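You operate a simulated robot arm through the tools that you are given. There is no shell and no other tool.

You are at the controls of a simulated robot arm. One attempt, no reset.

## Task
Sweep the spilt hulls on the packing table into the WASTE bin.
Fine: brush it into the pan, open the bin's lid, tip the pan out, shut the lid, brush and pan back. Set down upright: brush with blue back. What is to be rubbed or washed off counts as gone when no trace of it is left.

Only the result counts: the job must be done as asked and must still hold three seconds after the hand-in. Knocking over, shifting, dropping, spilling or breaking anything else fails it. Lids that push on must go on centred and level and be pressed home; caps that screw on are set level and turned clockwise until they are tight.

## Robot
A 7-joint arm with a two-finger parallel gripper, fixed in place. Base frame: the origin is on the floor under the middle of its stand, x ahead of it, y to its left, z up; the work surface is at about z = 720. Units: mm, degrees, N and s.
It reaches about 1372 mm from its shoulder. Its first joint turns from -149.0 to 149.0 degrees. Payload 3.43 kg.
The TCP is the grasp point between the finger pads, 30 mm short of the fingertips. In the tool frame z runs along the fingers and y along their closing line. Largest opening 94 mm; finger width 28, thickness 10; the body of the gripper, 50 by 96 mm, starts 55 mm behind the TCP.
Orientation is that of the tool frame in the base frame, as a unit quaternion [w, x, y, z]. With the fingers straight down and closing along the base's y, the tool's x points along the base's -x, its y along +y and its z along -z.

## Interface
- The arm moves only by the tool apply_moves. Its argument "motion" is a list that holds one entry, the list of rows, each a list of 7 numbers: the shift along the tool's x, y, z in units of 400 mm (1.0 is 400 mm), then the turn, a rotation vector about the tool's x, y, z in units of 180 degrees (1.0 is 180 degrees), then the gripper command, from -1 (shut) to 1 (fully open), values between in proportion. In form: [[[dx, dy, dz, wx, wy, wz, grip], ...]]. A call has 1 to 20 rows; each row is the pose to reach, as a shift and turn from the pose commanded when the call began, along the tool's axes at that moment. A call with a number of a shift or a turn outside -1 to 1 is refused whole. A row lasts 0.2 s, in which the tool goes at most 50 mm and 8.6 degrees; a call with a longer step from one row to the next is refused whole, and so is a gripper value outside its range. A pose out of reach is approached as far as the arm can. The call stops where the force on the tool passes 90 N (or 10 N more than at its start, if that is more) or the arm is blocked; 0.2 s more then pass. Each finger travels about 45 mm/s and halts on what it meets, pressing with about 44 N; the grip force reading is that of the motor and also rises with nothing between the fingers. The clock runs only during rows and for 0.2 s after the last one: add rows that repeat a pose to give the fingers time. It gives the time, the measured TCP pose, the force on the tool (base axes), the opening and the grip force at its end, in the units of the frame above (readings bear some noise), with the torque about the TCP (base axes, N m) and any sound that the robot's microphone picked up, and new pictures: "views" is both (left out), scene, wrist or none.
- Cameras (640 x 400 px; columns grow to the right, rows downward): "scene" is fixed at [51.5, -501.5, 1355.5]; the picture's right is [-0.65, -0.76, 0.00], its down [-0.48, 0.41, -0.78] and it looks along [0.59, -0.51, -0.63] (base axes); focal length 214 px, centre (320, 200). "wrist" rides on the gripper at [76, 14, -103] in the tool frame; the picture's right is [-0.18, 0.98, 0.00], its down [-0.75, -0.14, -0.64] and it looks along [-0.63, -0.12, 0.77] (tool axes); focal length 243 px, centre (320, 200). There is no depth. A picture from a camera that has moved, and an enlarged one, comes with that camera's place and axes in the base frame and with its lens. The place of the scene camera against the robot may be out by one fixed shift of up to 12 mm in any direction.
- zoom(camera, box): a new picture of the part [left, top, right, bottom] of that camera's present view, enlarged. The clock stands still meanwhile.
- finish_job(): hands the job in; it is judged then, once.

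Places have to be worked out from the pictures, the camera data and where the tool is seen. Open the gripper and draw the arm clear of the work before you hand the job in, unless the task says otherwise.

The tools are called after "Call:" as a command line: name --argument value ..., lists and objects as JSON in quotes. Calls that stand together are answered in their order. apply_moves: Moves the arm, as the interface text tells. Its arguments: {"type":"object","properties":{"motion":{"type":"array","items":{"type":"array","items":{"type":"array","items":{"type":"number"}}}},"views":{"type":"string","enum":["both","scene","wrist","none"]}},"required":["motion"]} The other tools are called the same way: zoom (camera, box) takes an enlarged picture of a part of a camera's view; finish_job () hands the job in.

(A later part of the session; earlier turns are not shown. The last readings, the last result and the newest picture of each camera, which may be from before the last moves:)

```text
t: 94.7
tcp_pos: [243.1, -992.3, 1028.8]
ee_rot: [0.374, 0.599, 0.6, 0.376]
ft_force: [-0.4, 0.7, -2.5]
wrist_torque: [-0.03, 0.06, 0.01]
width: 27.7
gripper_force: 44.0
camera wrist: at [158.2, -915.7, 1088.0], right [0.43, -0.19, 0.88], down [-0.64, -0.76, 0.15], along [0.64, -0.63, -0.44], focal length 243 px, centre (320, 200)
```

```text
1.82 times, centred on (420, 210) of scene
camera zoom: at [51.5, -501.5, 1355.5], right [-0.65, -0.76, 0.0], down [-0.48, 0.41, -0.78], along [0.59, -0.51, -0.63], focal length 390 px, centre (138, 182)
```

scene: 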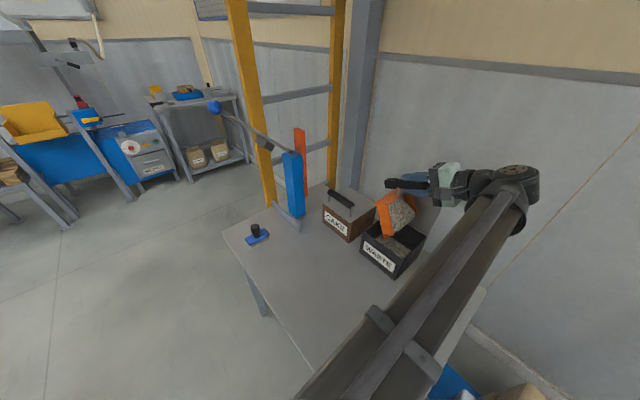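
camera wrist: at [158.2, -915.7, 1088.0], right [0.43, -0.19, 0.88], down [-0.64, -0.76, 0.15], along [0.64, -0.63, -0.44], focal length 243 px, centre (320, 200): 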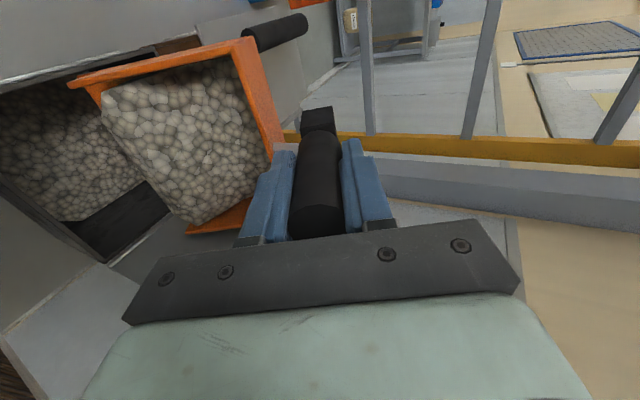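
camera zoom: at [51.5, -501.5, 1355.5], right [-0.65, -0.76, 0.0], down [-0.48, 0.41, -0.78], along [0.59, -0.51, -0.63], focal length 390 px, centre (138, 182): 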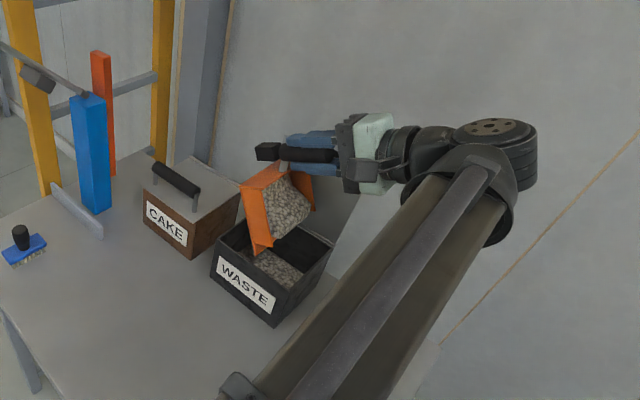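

The heap has slid to the lip but isn't gone yet. I tip further to 76° and hold.

Call:
apply_moves --motion '[[[0, -0.0233, -0.0403, -0.0333, 0, 0, -1], [0, -0.0507, -0.0782, -0.0667, 0, 0, -1], [0, -0.0507, -0.0782, -0.0667, 0, 0, -1], [0, -0.0507, -0.0782, -0.0667, 0, 0, -1], [0, -0.0507, -0.0782, -0.0667, 0, 0, -1], [0, -0.0507, -0.0782, -0.0667, 0, 0, -1]]]' --views "both"

Call:
zoom --camera "wrist" --box '[0, 0, 400, 250]'

Call:
zoom --camera "scene" --box '[330, 100, 510, 320]'

```text
t: 96.0
tcp_pos: [205.5, -990.3, 1025.1]
ee_rot: [0.434, 0.557, 0.558, 0.435]
ft_force: [-0.9, -0.2, -1.2]
wrist_torque: [0.0, 0.06, 0.01]
width: 27.1
gripper_force: 43.9
camera wrist: at [111.1, -915.4, 1064.3], right [0.24, -0.19, 0.95], down [-0.66, -0.75, 0.02], along [0.72, -0.63, -0.3], focal length 243 px, centre (320, 200)
```

scene: 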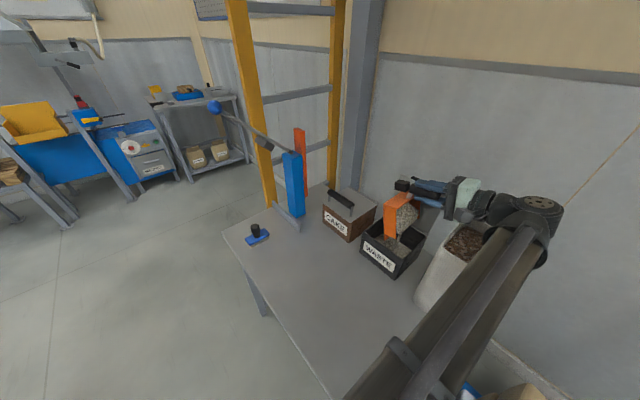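
wrist: 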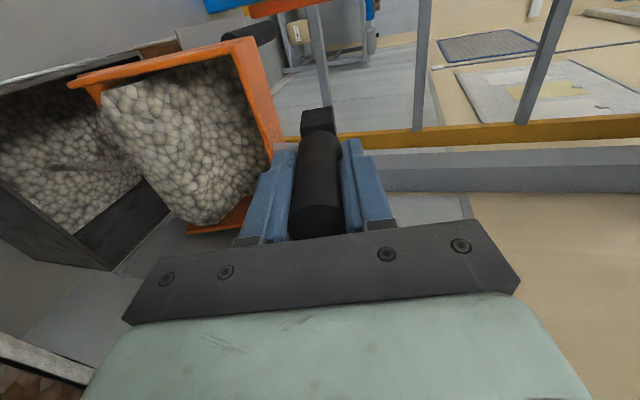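

```text
1.60 times, centred on (200, 125) of wrist
camera zoom: at [111.1, -915.4, 1064.3], right [0.24, -0.19, 0.95], down [-0.66, -0.75, 0.02], along [0.72, -0.63, -0.3], focal length 388 px, centre (512, 320)
```

zoom: 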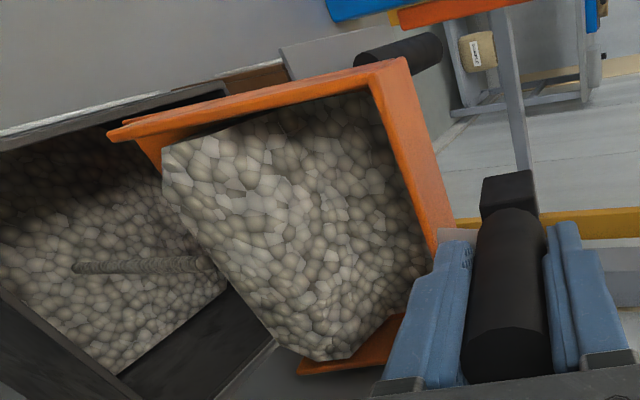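

```text
1.82 times, centred on (420, 210) of scene
camera zoom: at [51.5, -501.5, 1355.5], right [-0.65, -0.76, 0.0], down [-0.48, 0.41, -0.78], along [0.59, -0.51, -0.63], focal length 390 px, centre (138, 182)
```

zoom: 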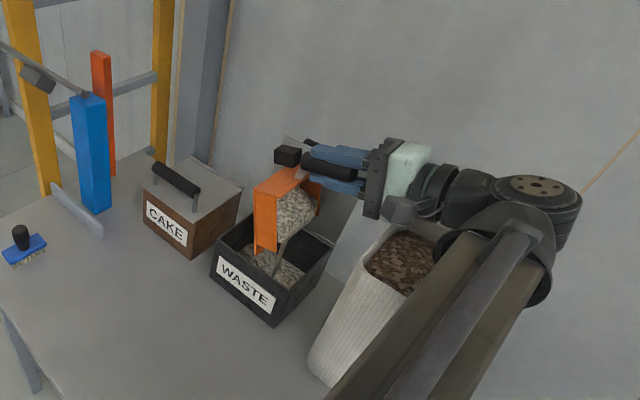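

A stream of hulls is now pouring from the lip into the bin. I hold the pose for 4 seconds.

Call:
apply_moves --motion '[[[0, 0, 0, 0, 0, 0, -1], [0, 0, 0, 0, 0, 0, -1], [0, 0, 0, 0, 0, 0, -1], [0, 0, 0, 0, 0, 0, -1], [0, 0, 0, 0, 0, 0, -1], [0, 0, 0, 0, 0, 0, -1], [0, 0, 0, 0, 0, 0, -1], [0, 0, 0, 0, 0, 0, -1], [0, 0, 0, 0, 0, 0, -1], [0, 0, 0, 0, 0, 0, -1], [0, 0, 0, 0, 0, 0, -1], [0, 0, 0, 0, 0, 0, -1], [0, 0, 0, 0, 0, 0, -1], [0, 0, 0, 0, 0, 0, -1], [0, 0, 0, 0, 0, 0, -1], [0, 0, 0, 0, 0, 0, -1], [0, 0, 0, 0, 0, 0, -1], [0, 0, 0, 0, 0, 0, -1], [0, 0, 0, 0, 0, 0, -1], [0, 0, 0, 0, 0, 0, -1]]]' --views "both"

Call:
zoom --camera "wrist" --box '[0, 0, 400, 250]'

Call:
zoom --camera "scene" --box '[350, 150, 450, 290]'

```text
t: 100.2
tcp_pos: [205.5, -991.1, 1023.8]
ee_rot: [0.434, 0.558, 0.558, 0.435]
ft_force: [0.0, 0.0, -1.5]
wrist_torque: [0.01, 0.09, 0.02]
width: 27.5
gripper_force: 44.4
camera wrist: at [111.1, -915.4, 1064.3], right [0.24, -0.19, 0.95], down [-0.66, -0.75, 0.02], along [0.72, -0.63, -0.3], focal length 243 px, centre (320, 200)
```

scene: 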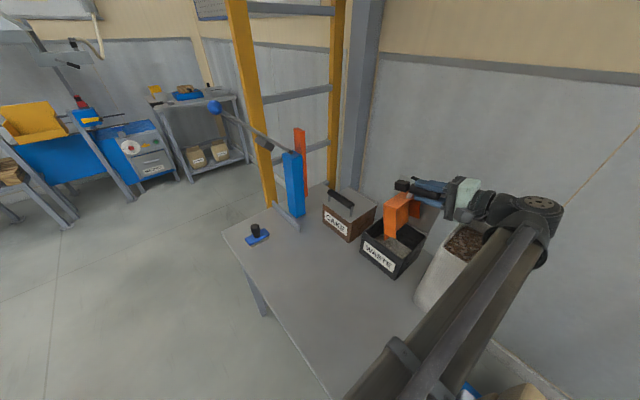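
wrist: 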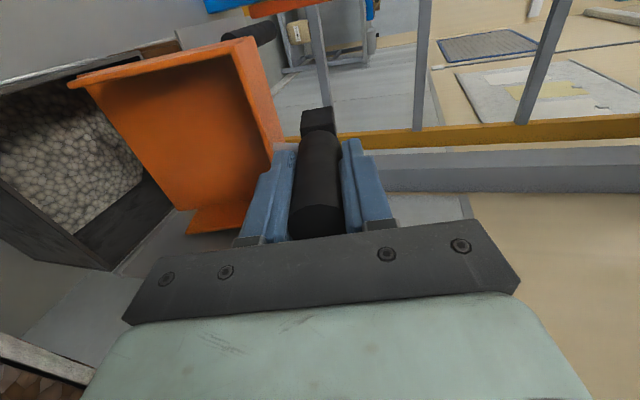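

```text
1.60 times, centred on (200, 125) of wrist
camera zoom: at [111.1, -915.4, 1064.3], right [0.24, -0.19, 0.95], down [-0.66, -0.75, 0.02], along [0.72, -0.63, -0.3], focal length 388 px, centre (512, 320)
```

zoom: 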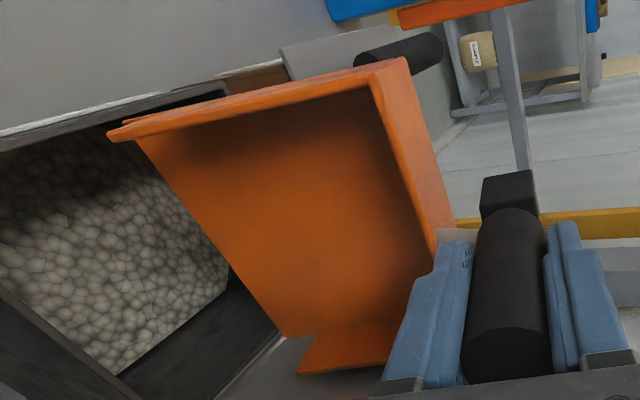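

```text
2.86 times, centred on (400, 220) of scene
camera zoom: at [51.5, -501.5, 1355.5], right [-0.65, -0.76, 0.0], down [-0.48, 0.41, -0.78], along [0.59, -0.51, -0.63], focal length 613 px, centre (91, 143)
```

zoom: 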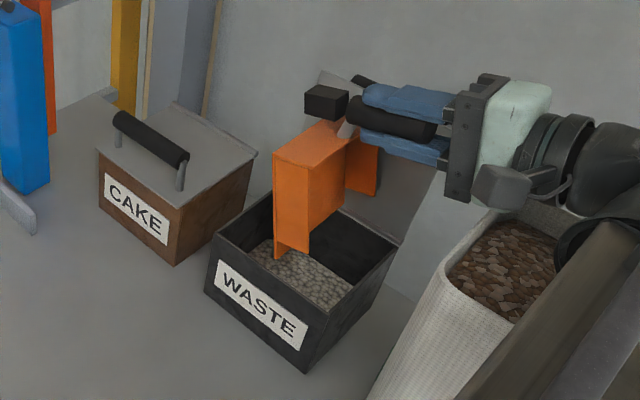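

The pan is empty and everything is in the bin. I tip it back level along the reverse path.

Call:
apply_moves --motion '[[[0, 0.0189, 0.0427, 0.0333, 0, 0, -1], [0, 0.037, 0.102, 0.0778, 0, 0, -1], [0, 0.0468, 0.1638, 0.1222, 0, 0, -1], [0, 0.0493, 0.2203, 0.1667, 0, 0, -1], [0, 0.0518, 0.2615, 0.2111, 0, 0, -1], [0, 0.0533, 0.289, 0.2556, 0, 0, -1], [0, 0.0522, 0.3045, 0.3, 0, 0, -1], [0, 0.045, 0.313, 0.3444, 0, 0, -1], [0, 0.0337, 0.318, 0.3889, 0, 0, -1], [0, 0.0185, 0.3193, 0.4222, 0, 0, -1], [0, 0.0185, 0.3193, 0.4222, 0, 0, -1]]]' --views "both"

Call:
zoom --camera "scene" --box '[330, 140, 510, 320]'

```text
t: 102.7
tcp_pos: [330.5, -990.3, 1000.6]
ee_rot: [-0.002, 0.706, 0.708, -0.001]
ft_force: [0.8, -0.1, -2.7]
wrist_torque: [-0.02, -0.08, 0.0]
width: 27.4
gripper_force: 44.6
camera wrist: at [347.3, -914.7, 1104.1], right [0.98, -0.18, 0.0], down [-0.14, -0.76, 0.64], along [-0.12, -0.63, -0.77], focal length 243 px, centre (320, 200)
```

scene: 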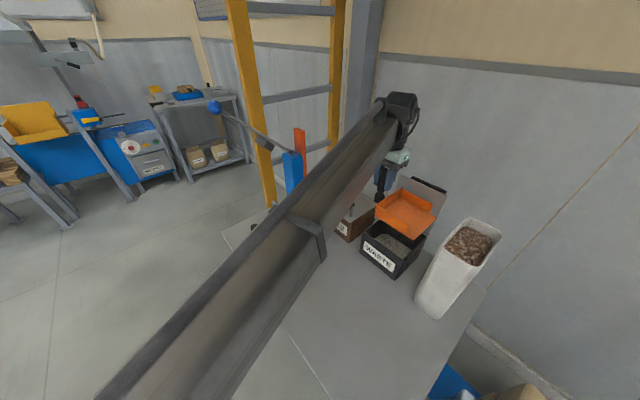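
wrist: 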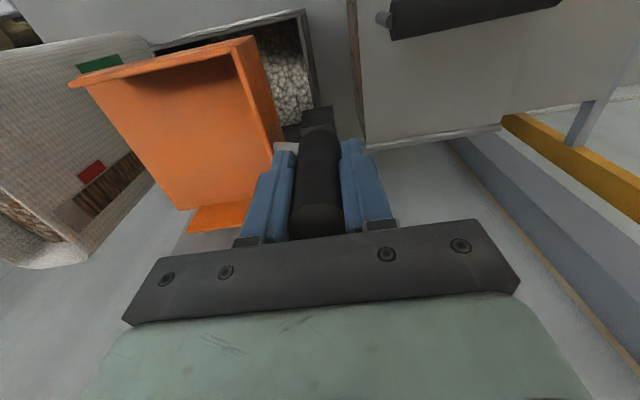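

```text
2.22 times, centred on (420, 230) of scene
camera zoom: at [51.5, -501.5, 1355.5], right [-0.65, -0.76, 0.0], down [-0.48, 0.41, -0.78], along [0.59, -0.51, -0.63], focal length 477 px, centre (98, 133)
```

zoom: 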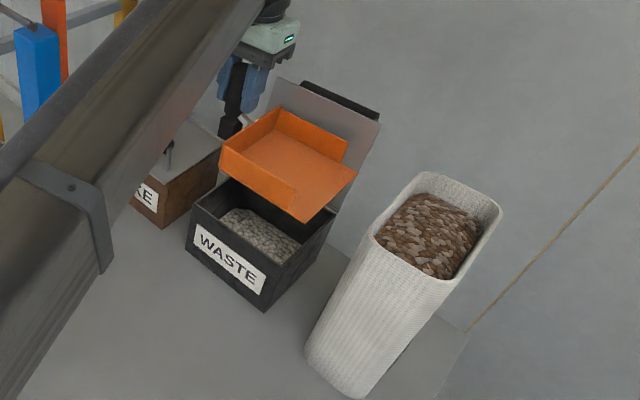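

The empty pan is level again. I carry it back above its place and begin to lower it.

Call:
apply_moves --motion '[[[0.04, 0, 0, 0, 0, 0, -1], [0.13, 0, 0, 0, 0, 0, -1], [0.23, 0, 0, 0, 0, 0, -1], [0.33, 0, 0, 0, 0, 0, -1], [0.43, 0, 0, 0, 0, 0, -1], [0.53, 0, 0, 0, 0, 0, -1], [0.63, 0, 0, 0, 0, 0, -1], [0.71, 0, 0.03, 0, 0, 0, -1], [0.745, 0, 0.1, 0, 0, 0, -1], [0.748, 0, 0.2, 0, 0, 0, -1], [0.748, 0, 0.3, 0, 0, 0, -1], [0.748, 0, 0.38, 0, 0, 0, -1], [0.748, 0, 0.44, 0, 0, 0, -1], [0.748, 0, 0.47, 0, 0, 0, -1], [0.748, 0, 0.47, 0, 0, 0, -1]]]' --views "both"

Call:
zoom --camera "wrist" --box '[60, 20, 460, 240]'

Call:
zoom --camera "scene" --box '[270, 240, 390, 370]'

```text
t: 105.8
tcp_pos: [330.6, -690.4, 812.9]
ee_rot: [-0.001, 0.707, 0.707, 0.0]
ft_force: [-0.2, 0.2, -2.8]
wrist_torque: [0.02, -0.08, 0.0]
width: 27.3
gripper_force: 44.2
camera wrist: at [346.6, -615.4, 916.0], right [0.98, -0.18, 0.0], down [-0.14, -0.76, 0.64], along [-0.12, -0.63, -0.77], focal length 243 px, centre (320, 200)
```

scene: 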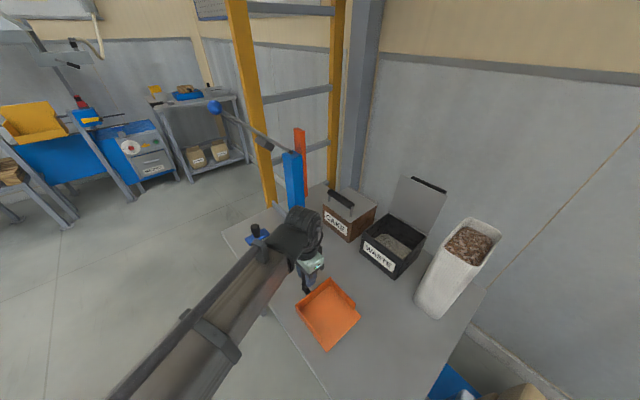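
wrist: 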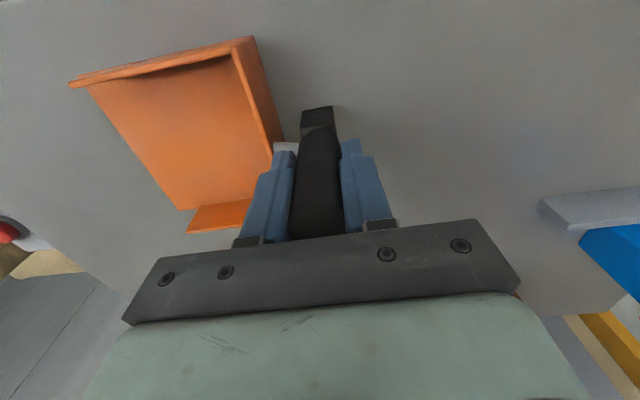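

```text
1.60 times, centred on (260, 130) of wrist
camera zoom: at [346.6, -615.4, 916.0], right [0.98, -0.18, 0.0], down [-0.14, -0.76, 0.64], along [-0.12, -0.63, -0.77], focal length 388 px, centre (416, 312)
```

zoom: 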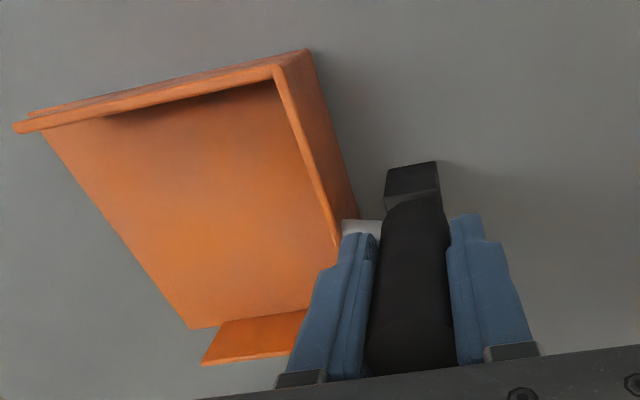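

```text
3.08 times, centred on (330, 305) of scene
camera zoom: at [51.5, -501.5, 1355.5], right [-0.65, -0.76, 0.0], down [-0.48, 0.41, -0.78], along [0.59, -0.51, -0.63], focal length 660 px, centre (289, -123)
```

zoom: 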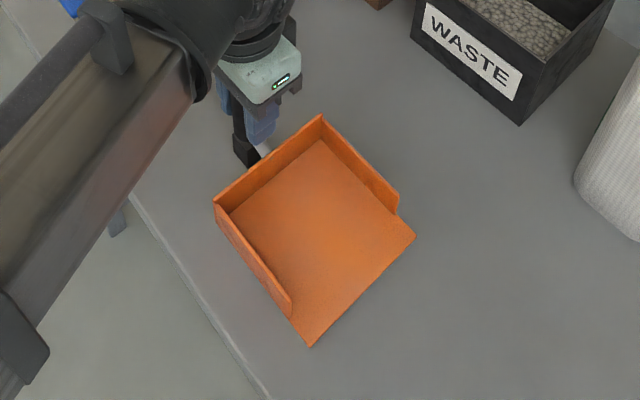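

The pan is back over its spot, about 8 mm up. I lower it gently to the table.

Call:
apply_moves --motion '[[[0, 0, 0.008, 0, 0, 0, -1], [0, 0, 0.014, 0, 0, 0, -1], [0, 0, 0.018, 0, 0, 0, -1], [0, 0, 0.0205, 0, 0, 0, -1], [0, 0, 0.0215, 0, 0, 0, -1], [0, 0, 0.0215, 0, 0, 0, -1]]]' --views "none"

```text
t: 107.2
tcp_pos: [331.4, -690.7, 804.1]
ee_rot: [-0.001, 0.707, 0.707, 0.0]
ft_force: [-0.7, 1.3, 15.2]
wrist_torque: [-0.24, 0.03, -0.02]
width: 27.4
gripper_force: 44.5
```

It rests on the table. I relieve slightly, open the gripper and rise.

Call:
apply_moves --motion '[[[0, 0, -0.001, 0, 0, 0, -0.5], [0, 0, -0.001, 0, 0, 0, -0.3], [0, 0, -0.001, 0, 0, 0, 0], [0, 0, -0.001, 0, 0, 0, 0.4], [0, 0, -0.001, 0, 0, 0, 0.8], [0, 0, -0.001, 0, 0, 0, 1], [0, 0, -0.001, 0, 0, 0, 1], [0, 0, -0.001, 0, 0, 0, 1], [0, 0, -0.04, 0, 0, 0, 1], [0, 0, -0.12, 0, 0, 0, 1], [0, 0, -0.22, 0, 0, 0, 1], [0, 0, -0.32, 0, 0, 0, 1], [0, 0, -0.4, 0, 0, 0, 1], [0, 0, -0.4, 0, 0, 0, 1]]]' --views "both"

Call:
zoom --camera "wrist" --box '[160, 0, 400, 200]'

Call:
zoom --camera "scene" --box '[270, 240, 430, 400]'

```text
t: 110.2
tcp_pos: [331.8, -691.4, 963.8]
ee_rot: [-0.002, 0.707, 0.708, 0.001]
ft_force: [-0.1, 0.5, 0.3]
wrist_torque: [0.03, 0.01, -0.02]
width: 94.1
gripper_force: 0.1
camera wrist: at [347.5, -616.4, 1068.0], right [0.98, -0.18, 0.0], down [-0.14, -0.76, 0.64], along [-0.12, -0.63, -0.77], focal length 243 px, centre (320, 200)
```

scene: 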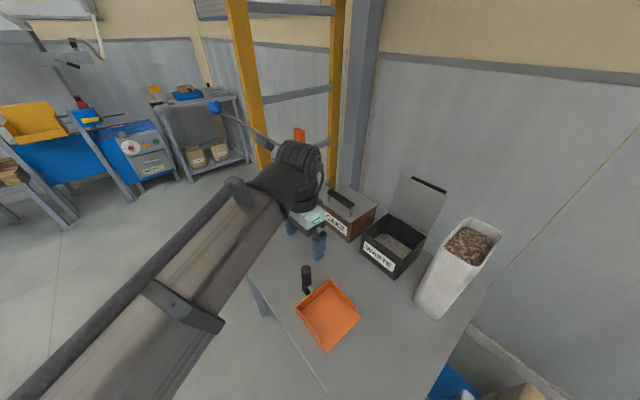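
wrist: 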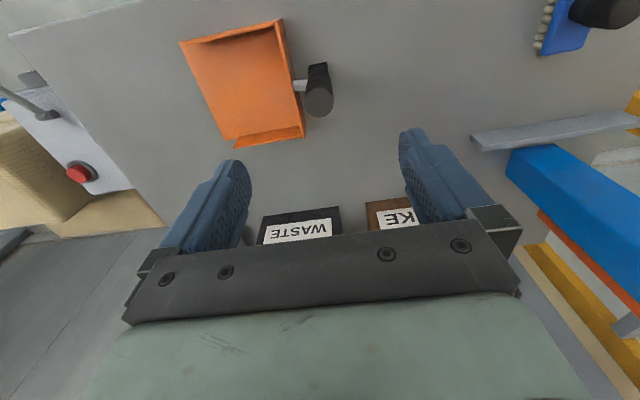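

```text
2.00 times, centred on (280, 100) of wrist
camera zoom: at [347.5, -616.4, 1068.0], right [0.98, -0.18, 0.0], down [-0.14, -0.76, 0.64], along [-0.12, -0.63, -0.77], focal length 485 px, centre (400, 400)
```

zoom: 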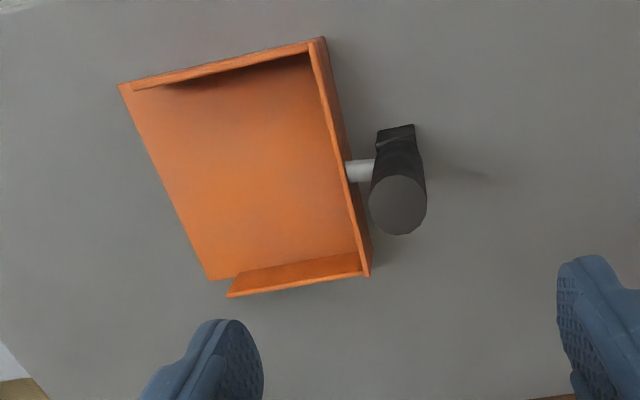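

```text
2.50 times, centred on (350, 320) of scene
camera zoom: at [51.5, -501.5, 1355.5], right [-0.65, -0.76, 0.0], down [-0.48, 0.41, -0.78], along [0.59, -0.51, -0.63], focal length 536 px, centre (245, -100)
```

zoom: 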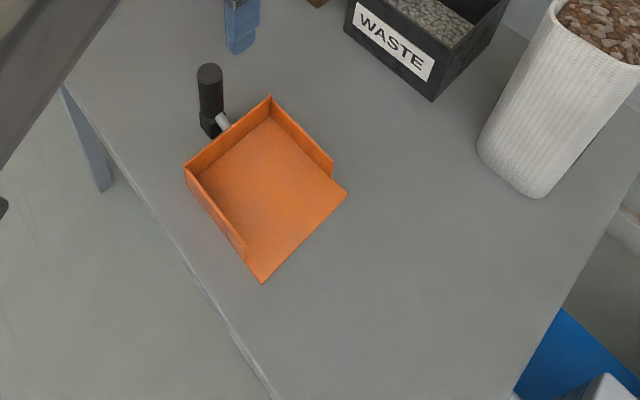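

The pan is back within about 2 mm and the table is clean. Now I return to the bin to shut the lid: first turn the gripper to close along y and travel to in front of the open lid.

Call:
apply_moves --motion '[[[-0.02, -0.01, -0.02, 0, 0, -0.042, 1], [-0.05, -0.025, -0.04, 0, 0, -0.084, 1], [-0.08, -0.04, -0.06, 0, 0, -0.126, 1], [-0.12, -0.06, -0.08, 0, 0, -0.168, 1], [-0.16, -0.08, -0.1, 0, 0, -0.21, 1], [-0.2, -0.1, -0.12, 0, 0, -0.252, 1], [-0.24, -0.12, -0.14, 0, 0, -0.294, 1], [-0.28, -0.14, -0.16, 0, 0, -0.336, 0.5], [-0.32, -0.16, -0.18, 0, 0, -0.378, 0.2], [-0.36, -0.18, -0.2, 0, 0, -0.42, 0.06], [-0.4, -0.195, -0.215, 0, 0, -0.462, 0.06], [-0.425, -0.2, -0.215, 0, 0, -0.5, 0.06], [-0.425, -0.2, -0.215, 0, 0, -0.5, 0.06]]]' --views "both"

```text
t: 113.0
tcp_pos: [251.0, -861.7, 1049.2]
ee_rot: [-0.001, -0.002, 1.0, 0.0]
ft_force: [-0.5, 0.5, 0.4]
wrist_torque: [0.0, 0.0, 0.0]
width: 49.8
gripper_force: 0.1
camera wrist: at [177.0, -848.5, 1153.7], right [0.18, 0.98, 0.0], down [0.76, -0.14, 0.64], along [0.63, -0.11, -0.77], focal length 243 px, centre (320, 200)
```

scene: 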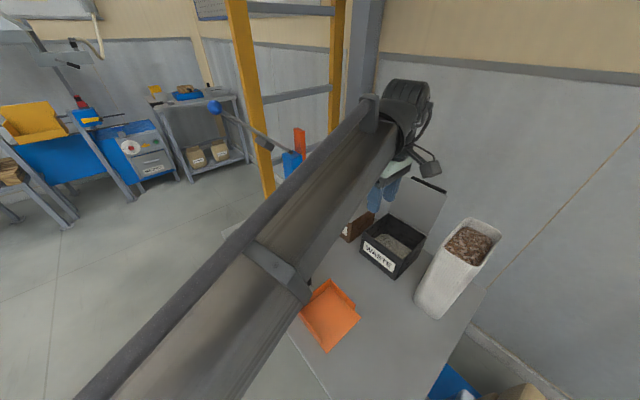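
wrist: 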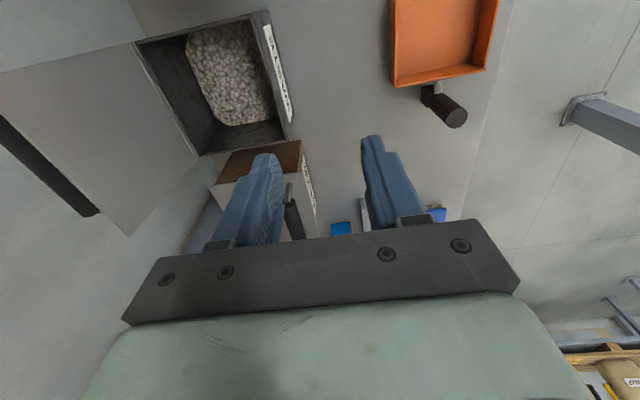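

Call:
apply_moves --motion '[[[0, -0.08, -0.02, 0, 0, 0, 0.06], [0, -0.19, -0.04, 0, 0, 0, 0.06], [0, -0.3, -0.04, 0, 0, 0, 0.06], [0, -0.41, -0.04, 0, 0, 0, 0.06], [0, -0.52, -0.04, 0, 0, 0, 0.06], [0, -0.6, -0.04, 0, 0, 0, 0.06], [0, -0.6425, -0.04, 0, 0, 0, 0.06], [0, -0.6425, -0.04, 0, 0, 0, 0.06]]]' --views "both"

Call:
zoom --camera "wrist" --box '[220, 0, 460, 240]'

```text
t: 114.8
tcp_pos: [252.5, -1119.3, 1066.0]
ee_rot: [-0.001, -0.002, 1.0, 0.001]
ft_force: [-0.5, -0.3, 0.4]
wrist_torque: [0.01, 0.01, 0.03]
width: 49.5
gripper_force: 0.1
camera wrist: at [177.5, -1104.7, 1169.4], right [0.18, 0.98, 0.0], down [0.75, -0.14, 0.64], along [0.63, -0.12, -0.77], focal length 243 px, centre (320, 200)
```

scene: 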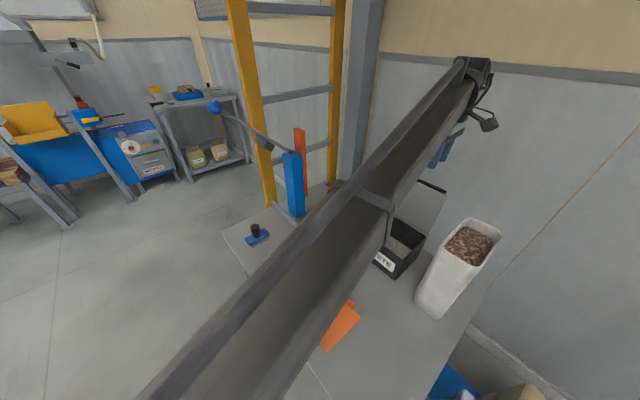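
wrist: 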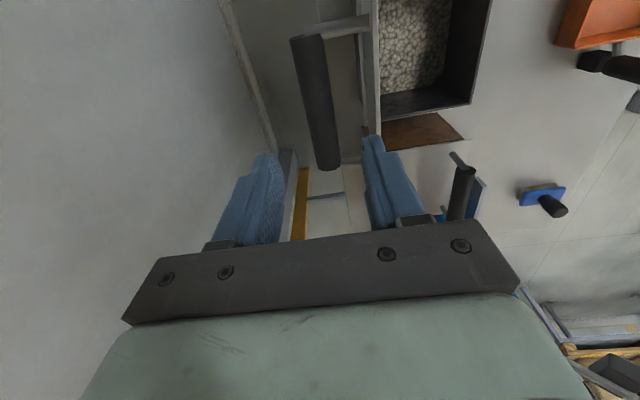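

```text
1.67 times, centred on (340, 120) of wrist
camera zoom: at [177.5, -1104.7, 1169.4], right [0.18, 0.98, 0.0], down [0.75, -0.14, 0.64], along [0.63, -0.12, -0.77], focal length 404 px, centre (287, 333)
```

zoom: 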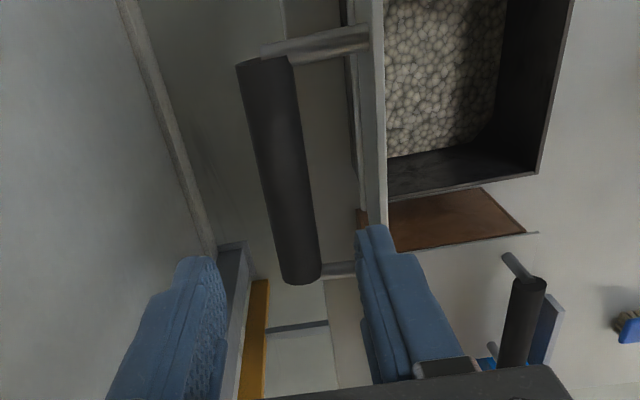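

The bar is at y≈-1119.5, z≈956, and the lid plate only about 38 mm from it, so I narrow the opening to 42 mm and descend around the bar.

Call:
apply_moves --motion '[[[0, -0.001, 0.0, 0, 0, 0, -0.1], [0, -0.001, 0.04, 0, 0, 0, -0.1], [0, -0.001, 0.1, 0, 0, 0, -0.1], [0, -0.001, 0.16, 0, 0, 0, -0.1], [0, -0.001, 0.21, 0, 0, 0, -0.1], [0, -0.001, 0.24, 0, 0, 0, -0.1], [0, -0.001, 0.2525, 0, 0, 0, -0.1], [0, -0.001, 0.2525, 0, 0, 0, -0.1]]]' --views "wrist"

Call:
zoom --camera "wrist" --box '[220, 0, 460, 240]'

```text
t: 116.7
tcp_pos: [251.5, -1119.7, 964.7]
ee_rot: [-0.001, -0.002, 1.0, 0.002]
ft_force: [-0.9, -0.1, -0.1]
wrist_torque: [-0.03, 0.01, -0.04]
width: 42.1
gripper_force: 0.1
camera wrist: at [177.0, -1105.7, 1068.4], right [0.18, 0.98, 0.0], down [0.75, -0.14, 0.64], along [0.63, -0.12, -0.77], focal length 243 px, centre (320, 200)
```

wrist: 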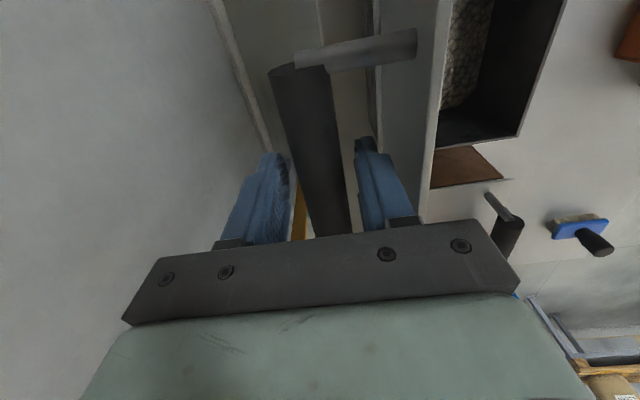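

```text
1.67 times, centred on (340, 120) of wrist
camera zoom: at [177.0, -1105.7, 1068.4], right [0.18, 0.98, 0.0], down [0.75, -0.14, 0.64], along [0.63, -0.12, -0.77], focal length 404 px, centre (287, 333)
```

zoom: 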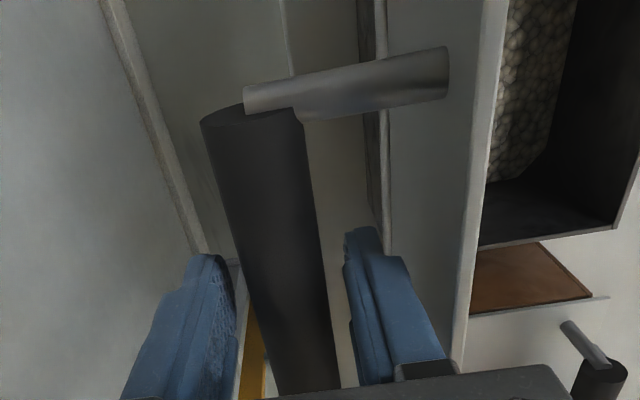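

The bar is between the fingers with no contact. I close on it.

Call:
apply_moves --motion '[[[0, 0, 0, 0, 0, 0, -0.3], [0, 0, 0, 0, 0, 0, -0.6], [0, 0, 0, 0, 0, 0, -1], [0, 0, 0, 0, 0, 0, -1], [0, 0, 0, 0, 0, 0, -1], [0, 0, 0, 0, 0, 0, -1]]]' --views "none"

```text
t: 118.0
tcp_pos: [252.0, -1117.3, 964.1]
ee_rot: [0.0, -0.001, 1.0, 0.001]
ft_force: [-1.7, 17.7, -5.5]
wrist_torque: [0.08, -0.01, -0.14]
width: 27.4
gripper_force: 45.3
```

Gripped at 27 mm. I swing the lid forward along the hinge arc, first to about vertical, checking the force.

Call:
apply_moves --motion '[[[0, 0.006, 0.002, 0, 0, 0, -1], [0, 0.02, -0.004, 0, 0, 0, -1], [0, 0.034, -0.009, 0, 0, 0, -1], [0, 0.048, -0.013, 0, 0, 0, -1], [0, 0.063, -0.016, 0, 0, 0, -1], [0, 0.078, -0.019, 0, 0, 0, -1], [0, 0.0925, -0.021, 0, 0, 0, -1], [0, 0.107, -0.0225, 0, 0, 0, -1], [0, 0.122, -0.0235, 0, 0, 0, -1], [0, 0.122, -0.0235, 0, 0, 0, -1]]]' --views "wrist"

```text
t: 120.2
tcp_pos: [252.3, -1068.4, 980.3]
ee_rot: [0.001, 0.0, 1.0, -0.001]
ft_force: [2.4, -8.3, 58.6]
wrist_torque: [-0.77, -0.33, -0.47]
width: 24.8
gripper_force: 44.9
camera wrist: at [176.8, -1054.6, 1083.5], right [0.18, 0.98, 0.0], down [0.75, -0.14, 0.64], along [0.63, -0.12, -0.77], focal length 243 px, centre (320, 200)
```

wrist: 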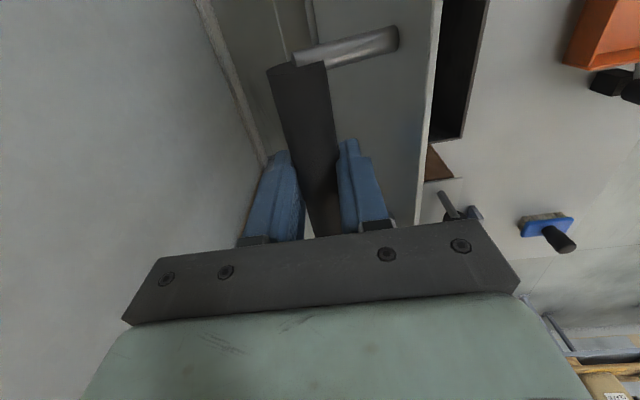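

The upward force (58 N) is higher than the arc explains. I stop and look closely at the fingers and the lid before going on.

Call:
zoom --camera "wrist" --box '[220, 20, 460, 240]'

Call:
zoom --camera "scene" --box '[370, 120, 490, 280]'

```text
1.82 times, centred on (340, 130) of wrist
camera zoom: at [176.8, -1054.6, 1083.5], right [0.18, 0.98, 0.0], down [0.75, -0.14, 0.64], along [0.63, -0.12, -0.77], focal length 441 px, centre (284, 327)
```

zoom: 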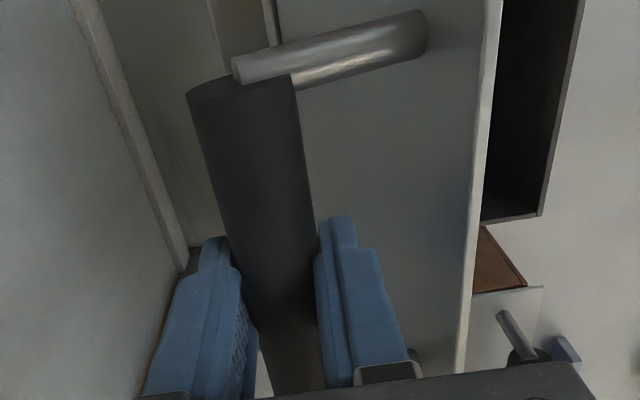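

```text
2.50 times, centred on (430, 200) of scene
camera zoom: at [51.5, -501.5, 1355.5], right [-0.65, -0.76, 0.0], down [-0.48, 0.41, -0.78], along [0.59, -0.51, -0.63], focal length 536 px, centre (45, 200)
```

zoom: 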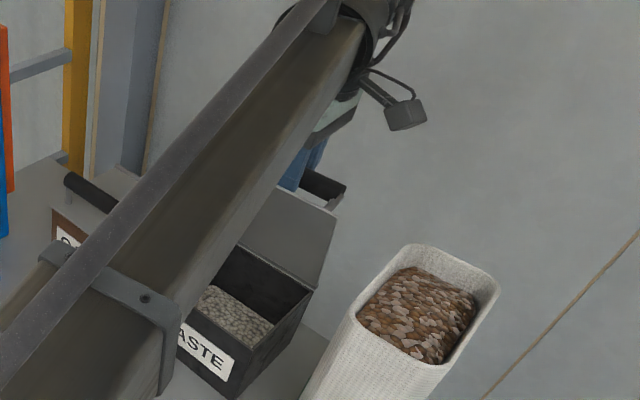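

The +y fingertip reaches too deep and presses on the lid plate as it swings. I ease the grip to a loose cage (31 mm), raise the gripper about 8 mm along the bar, and clamp again.

Call:
apply_moves --motion '[[[0, 0, -0.008, 0, 0, 0, -0.4], [0, 0, -0.014, 0, 0, 0, -0.34], [0, 0, -0.02, 0, 0, 0, -0.34], [0, 0, -0.027, 0, 0, 0, -0.34], [0, 0, -0.034, 0, 0, 0, -0.34], [0, 0, -0.034, 0, 0, 0, -0.34]]]' --views "wrist"

Call:
zoom --camera "wrist" --box '[220, 20, 460, 240]'

```text
t: 121.7
tcp_pos: [251.5, -1070.1, 987.8]
ee_rot: [-0.001, -0.001, 1.0, 0.001]
ft_force: [1.1, -0.2, -0.5]
wrist_torque: [0.01, 0.01, -0.02]
width: 31.0
gripper_force: 0.1
camera wrist: at [177.2, -1057.0, 1091.5], right [0.18, 0.98, 0.0], down [0.75, -0.14, 0.64], along [0.63, -0.12, -0.77], focal length 243 px, centre (320, 200)
```

wrist: 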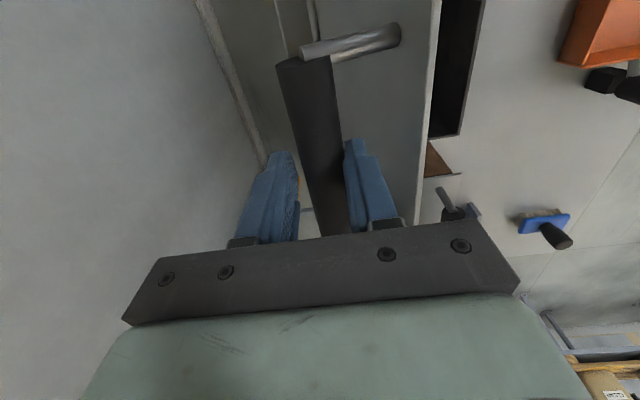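

```text
1.82 times, centred on (340, 130) of wrist
camera zoom: at [177.2, -1057.0, 1091.5], right [0.18, 0.98, 0.0], down [0.75, -0.14, 0.64], along [0.63, -0.12, -0.77], focal length 441 px, centre (284, 327)
```

zoom: 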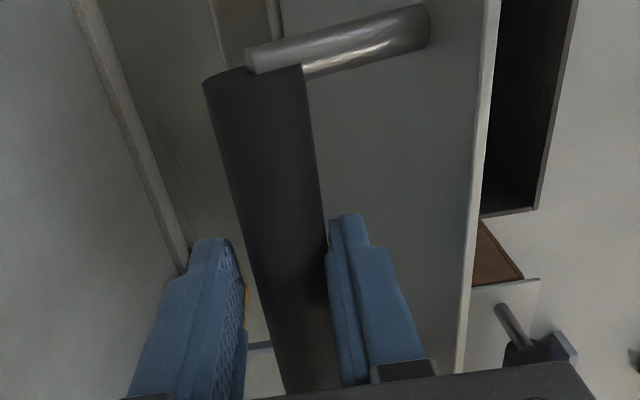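

The lid now leans on the +y finger with the bar about 14 mm below the TCP. I clamp and continue down the refitted arc (hinge y -1072.7, radius 142) to about 47° open.

Call:
apply_moves --motion '[[[0, 0.004, 0, 0, 0, 0, -1], [0, 0.004, 0, 0, 0, 0, -1], [0, 0.004, 0, 0, 0, 0, -1], [0, 0.02, 0.001, 0, 0, 0, -1], [0, 0.038, 0.003, 0, 0, 0, -1], [0, 0.069, 0.008, 0, 0, 0, -1], [0, 0.099, 0.016, 0, 0, 0, -1], [0, 0.128, 0.0265, 0, 0, 0, -1], [0, 0.1565, 0.039, 0, 0, 0, -1], [0, 0.1565, 0.039, 0, 0, 0, -1]]]' --views "wrist"

```text
t: 123.8
tcp_pos: [252.9, -1007.4, 972.6]
ee_rot: [0.0, -0.001, 1.0, 0.002]
ft_force: [3.4, -3.0, 3.7]
wrist_torque: [-0.59, -0.21, -0.24]
width: 24.5
gripper_force: 44.7
camera wrist: at [177.1, -993.8, 1075.9], right [0.18, 0.98, 0.0], down [0.75, -0.14, 0.64], along [0.63, -0.11, -0.77], focal length 243 px, centre (320, 200)
```

wrist: 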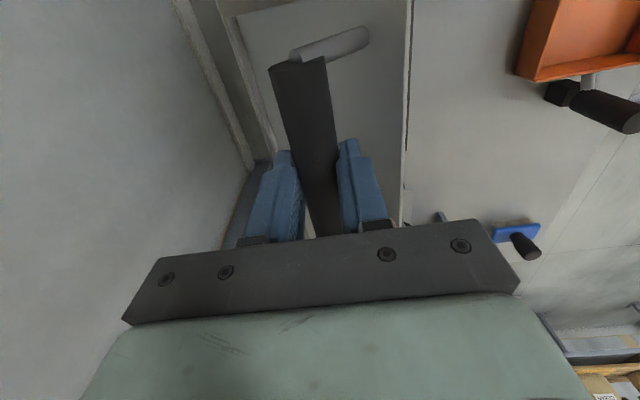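

Forces are small now. I continue the arc to about 21° open.

Call:
apply_moves --motion '[[[0, 0.027, 0.0153, 0, 0, 0, -1], [0, 0.0525, 0.033, 0, 0, 0, -1], [0, 0.0765, 0.0528, 0, 0, 0, -1], [0, 0.0985, 0.0745, 0, 0, 0, -1], [0, 0.1188, 0.098, 0, 0, 0, -1], [0, 0.1188, 0.098, 0, 0, 0, -1]]]' --views "both"

```text
t: 125.2
tcp_pos: [251.9, -960.4, 933.3]
ee_rot: [-0.001, -0.001, 1.0, 0.002]
ft_force: [7.5, -2.6, 4.8]
wrist_torque: [-0.6, -0.47, -0.27]
width: 24.6
gripper_force: 44.7
camera wrist: at [177.0, -947.0, 1037.0], right [0.18, 0.98, 0.0], down [0.75, -0.14, 0.64], along [0.63, -0.11, -0.77], focal length 243 px, centre (320, 200)
```

scene: 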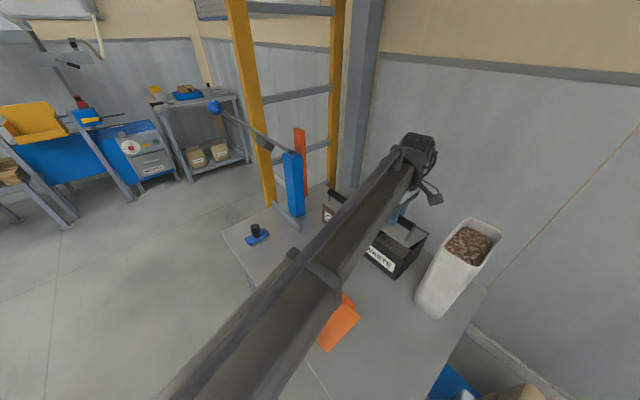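
wrist: 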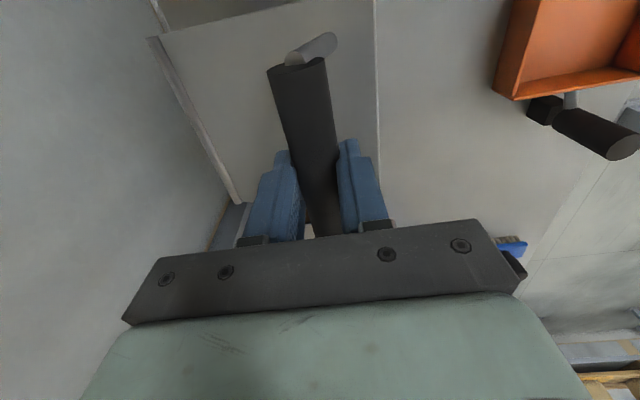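

Call:
apply_moves --motion '[[[0, 0.018, 0.0253, 0, 0, 0, -1], [0, 0.0338, 0.052, 0, 0, 0, -1], [0, 0.047, 0.08, 0, 0, 0, -1], [0, 0.054, 0.0973, 0, 0, 0, -1], [0, 0.058, 0.107, 0, 0, 0, -1], [0, 0.058, 0.107, 0, 0, 0, -1]]]' --views "both"

Call:
zoom --camera "scene" --box '[340, 180, 460, 290]'

```text
t: 126.7
tcp_pos: [251.9, -936.6, 892.5]
ee_rot: [-0.001, -0.001, 1.0, 0.0]
ft_force: [4.3, -6.9, 26.8]
wrist_torque: [0.37, 0.09, -0.27]
width: 24.7
gripper_force: 45.3
camera wrist: at [176.9, -923.4, 996.0], right [0.18, 0.98, 0.0], down [0.76, -0.14, 0.64], along [0.63, -0.12, -0.77], focal length 243 px, centre (320, 200)
```

scene: 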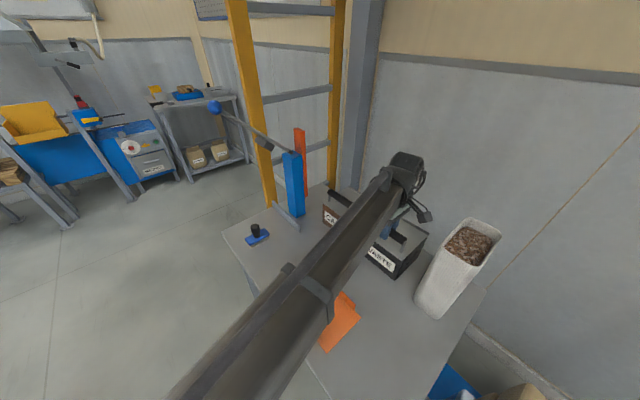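
wrist: 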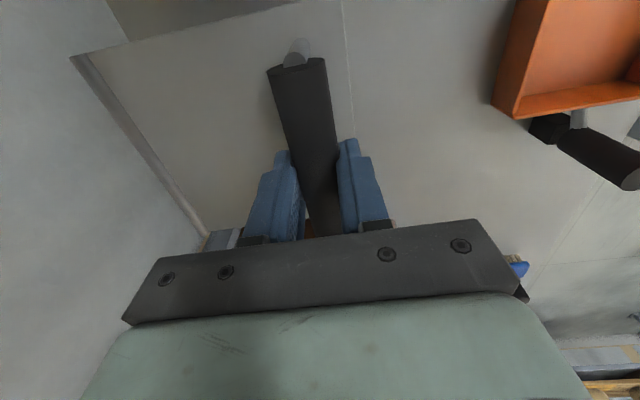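

```text
3.64 times, centred on (400, 235) of scene
camera zoom: at [51.5, -501.5, 1355.5], right [-0.65, -0.76, 0.0], down [-0.48, 0.41, -0.78], along [0.59, -0.51, -0.63], focal length 780 px, centre (29, 73)
```

zoom: 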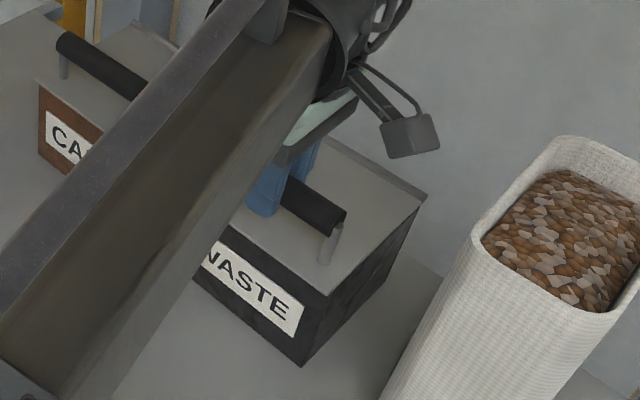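

The upward reaction (27 N) shows that the lid has met the bin's rim. I press a little more to make sure it's home.

Call:
apply_moves --motion '[[[0, 0, 0.002, 0, 0, 0, -1], [0, 0, 0.004, 0, 0, 0, -1], [0, 0, 0.004, 0, 0, 0, -1]]]' --views "wrist"

Call:
zoom --camera "wrist" --box '[60, 20, 460, 240]'

```text
t: 127.5
tcp_pos: [250.6, -937.3, 892.8]
ee_rot: [0.0, -0.002, 1.0, -0.001]
ft_force: [5.5, -10.9, 54.3]
wrist_torque: [-0.06, 0.61, -0.28]
width: 24.8
gripper_force: 44.8
camera wrist: at [176.7, -923.1, 995.8], right [0.18, 0.98, 0.0], down [0.75, -0.14, 0.64], along [0.63, -0.12, -0.77], focal length 243 px, centre (320, 200)
```

wrist: 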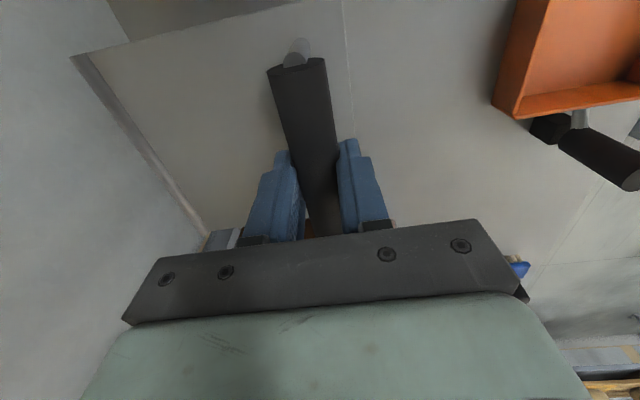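

```text
1.60 times, centred on (260, 130) of wrist
camera zoom: at [176.7, -923.1, 995.8], right [0.18, 0.98, 0.0], down [0.75, -0.14, 0.64], along [0.63, -0.12, -0.77], focal length 388 px, centre (416, 312)
```

zoom: 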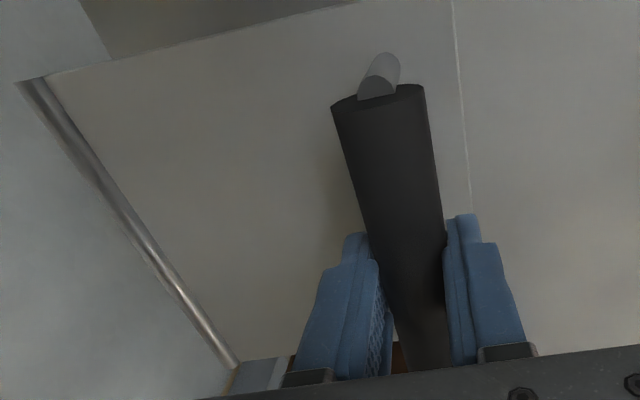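

Firm stop: the lid is shut. I relieve the pressure, release the bar and rise straight up.

Call:
apply_moves --motion '[[[0, 0.001, -0.009, 0, 0, 0, -0.7], [0, 0.001, -0.009, 0, 0, 0, -0.4], [0, 0.001, -0.009, 0, 0, 0, 0], [0, 0.001, -0.009, 0, 0, 0, 0.5], [0, 0.001, -0.009, 0, 0, 0, 1], [0, 0.001, -0.009, 0, 0, 0, 1], [0, 0.001, -0.009, 0, 0, 0, 1], [0, 0.001, -0.009, 0, 0, 0, 1], [0, 0.001, -0.05, 0, 0, 0, 1], [0, 0.001, -0.13, 0, 0, 0, 1], [0, 0.001, -0.23, 0, 0, 0, 1], [0, 0.001, -0.33, 0, 0, 0, 1], [0, 0.001, -0.33, 0, 0, 0, 1]]]' --views "both"

Call:
zoom --camera "wrist" --box '[100, 0, 460, 240]'

Call:
zoom --camera "scene" --box '[340, 180, 460, 290]'

```text
t: 130.2
tcp_pos: [251.1, -937.0, 1021.7]
ee_rot: [-0.001, -0.001, 1.0, 0.002]
ft_force: [0.0, -0.3, 1.0]
wrist_torque: [-0.02, -0.02, -0.01]
width: 93.8
gripper_force: 0.1
camera wrist: at [177.2, -923.4, 1125.1], right [0.18, 0.98, 0.0], down [0.75, -0.14, 0.64], along [0.63, -0.11, -0.77], focal length 243 px, centre (320, 200)
```

scene: 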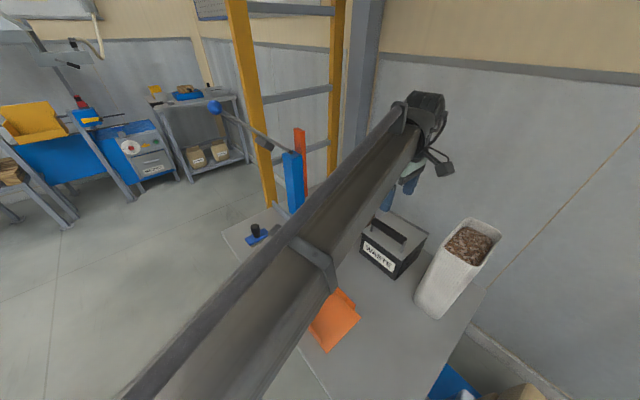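
wrist: 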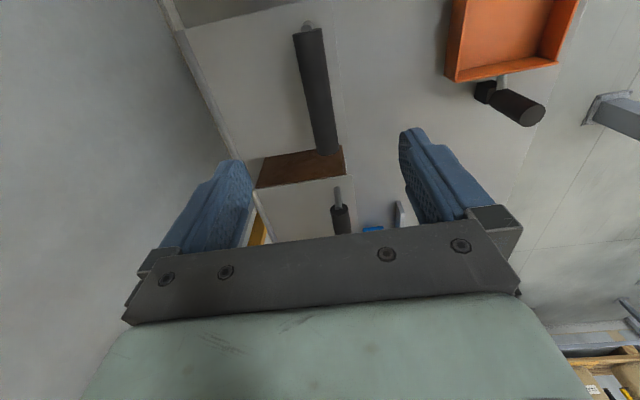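

```text
1.67 times, centred on (280, 120) of wrist
camera zoom: at [177.2, -923.4, 1125.1], right [0.18, 0.98, 0.0], down [0.75, -0.14, 0.64], along [0.63, -0.11, -0.77], focal length 404 px, centre (387, 333)
```

zoom: 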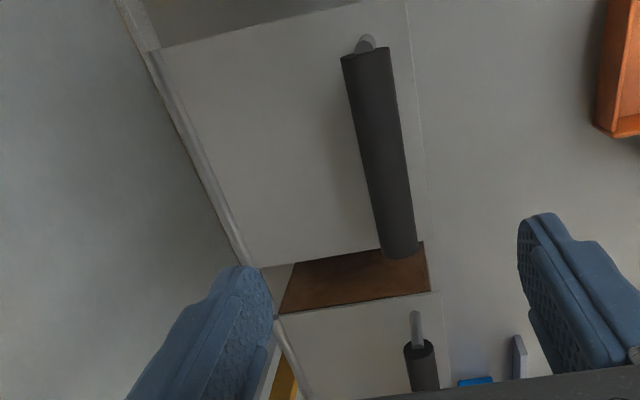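

```text
3.64 times, centred on (400, 235) of scene
camera zoom: at [51.5, -501.5, 1355.5], right [-0.65, -0.76, 0.0], down [-0.48, 0.41, -0.78], along [0.59, -0.51, -0.63], focal length 780 px, centre (29, 73)
```

zoom: 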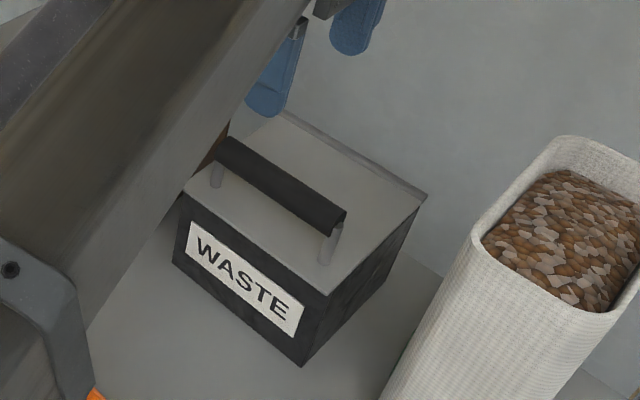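

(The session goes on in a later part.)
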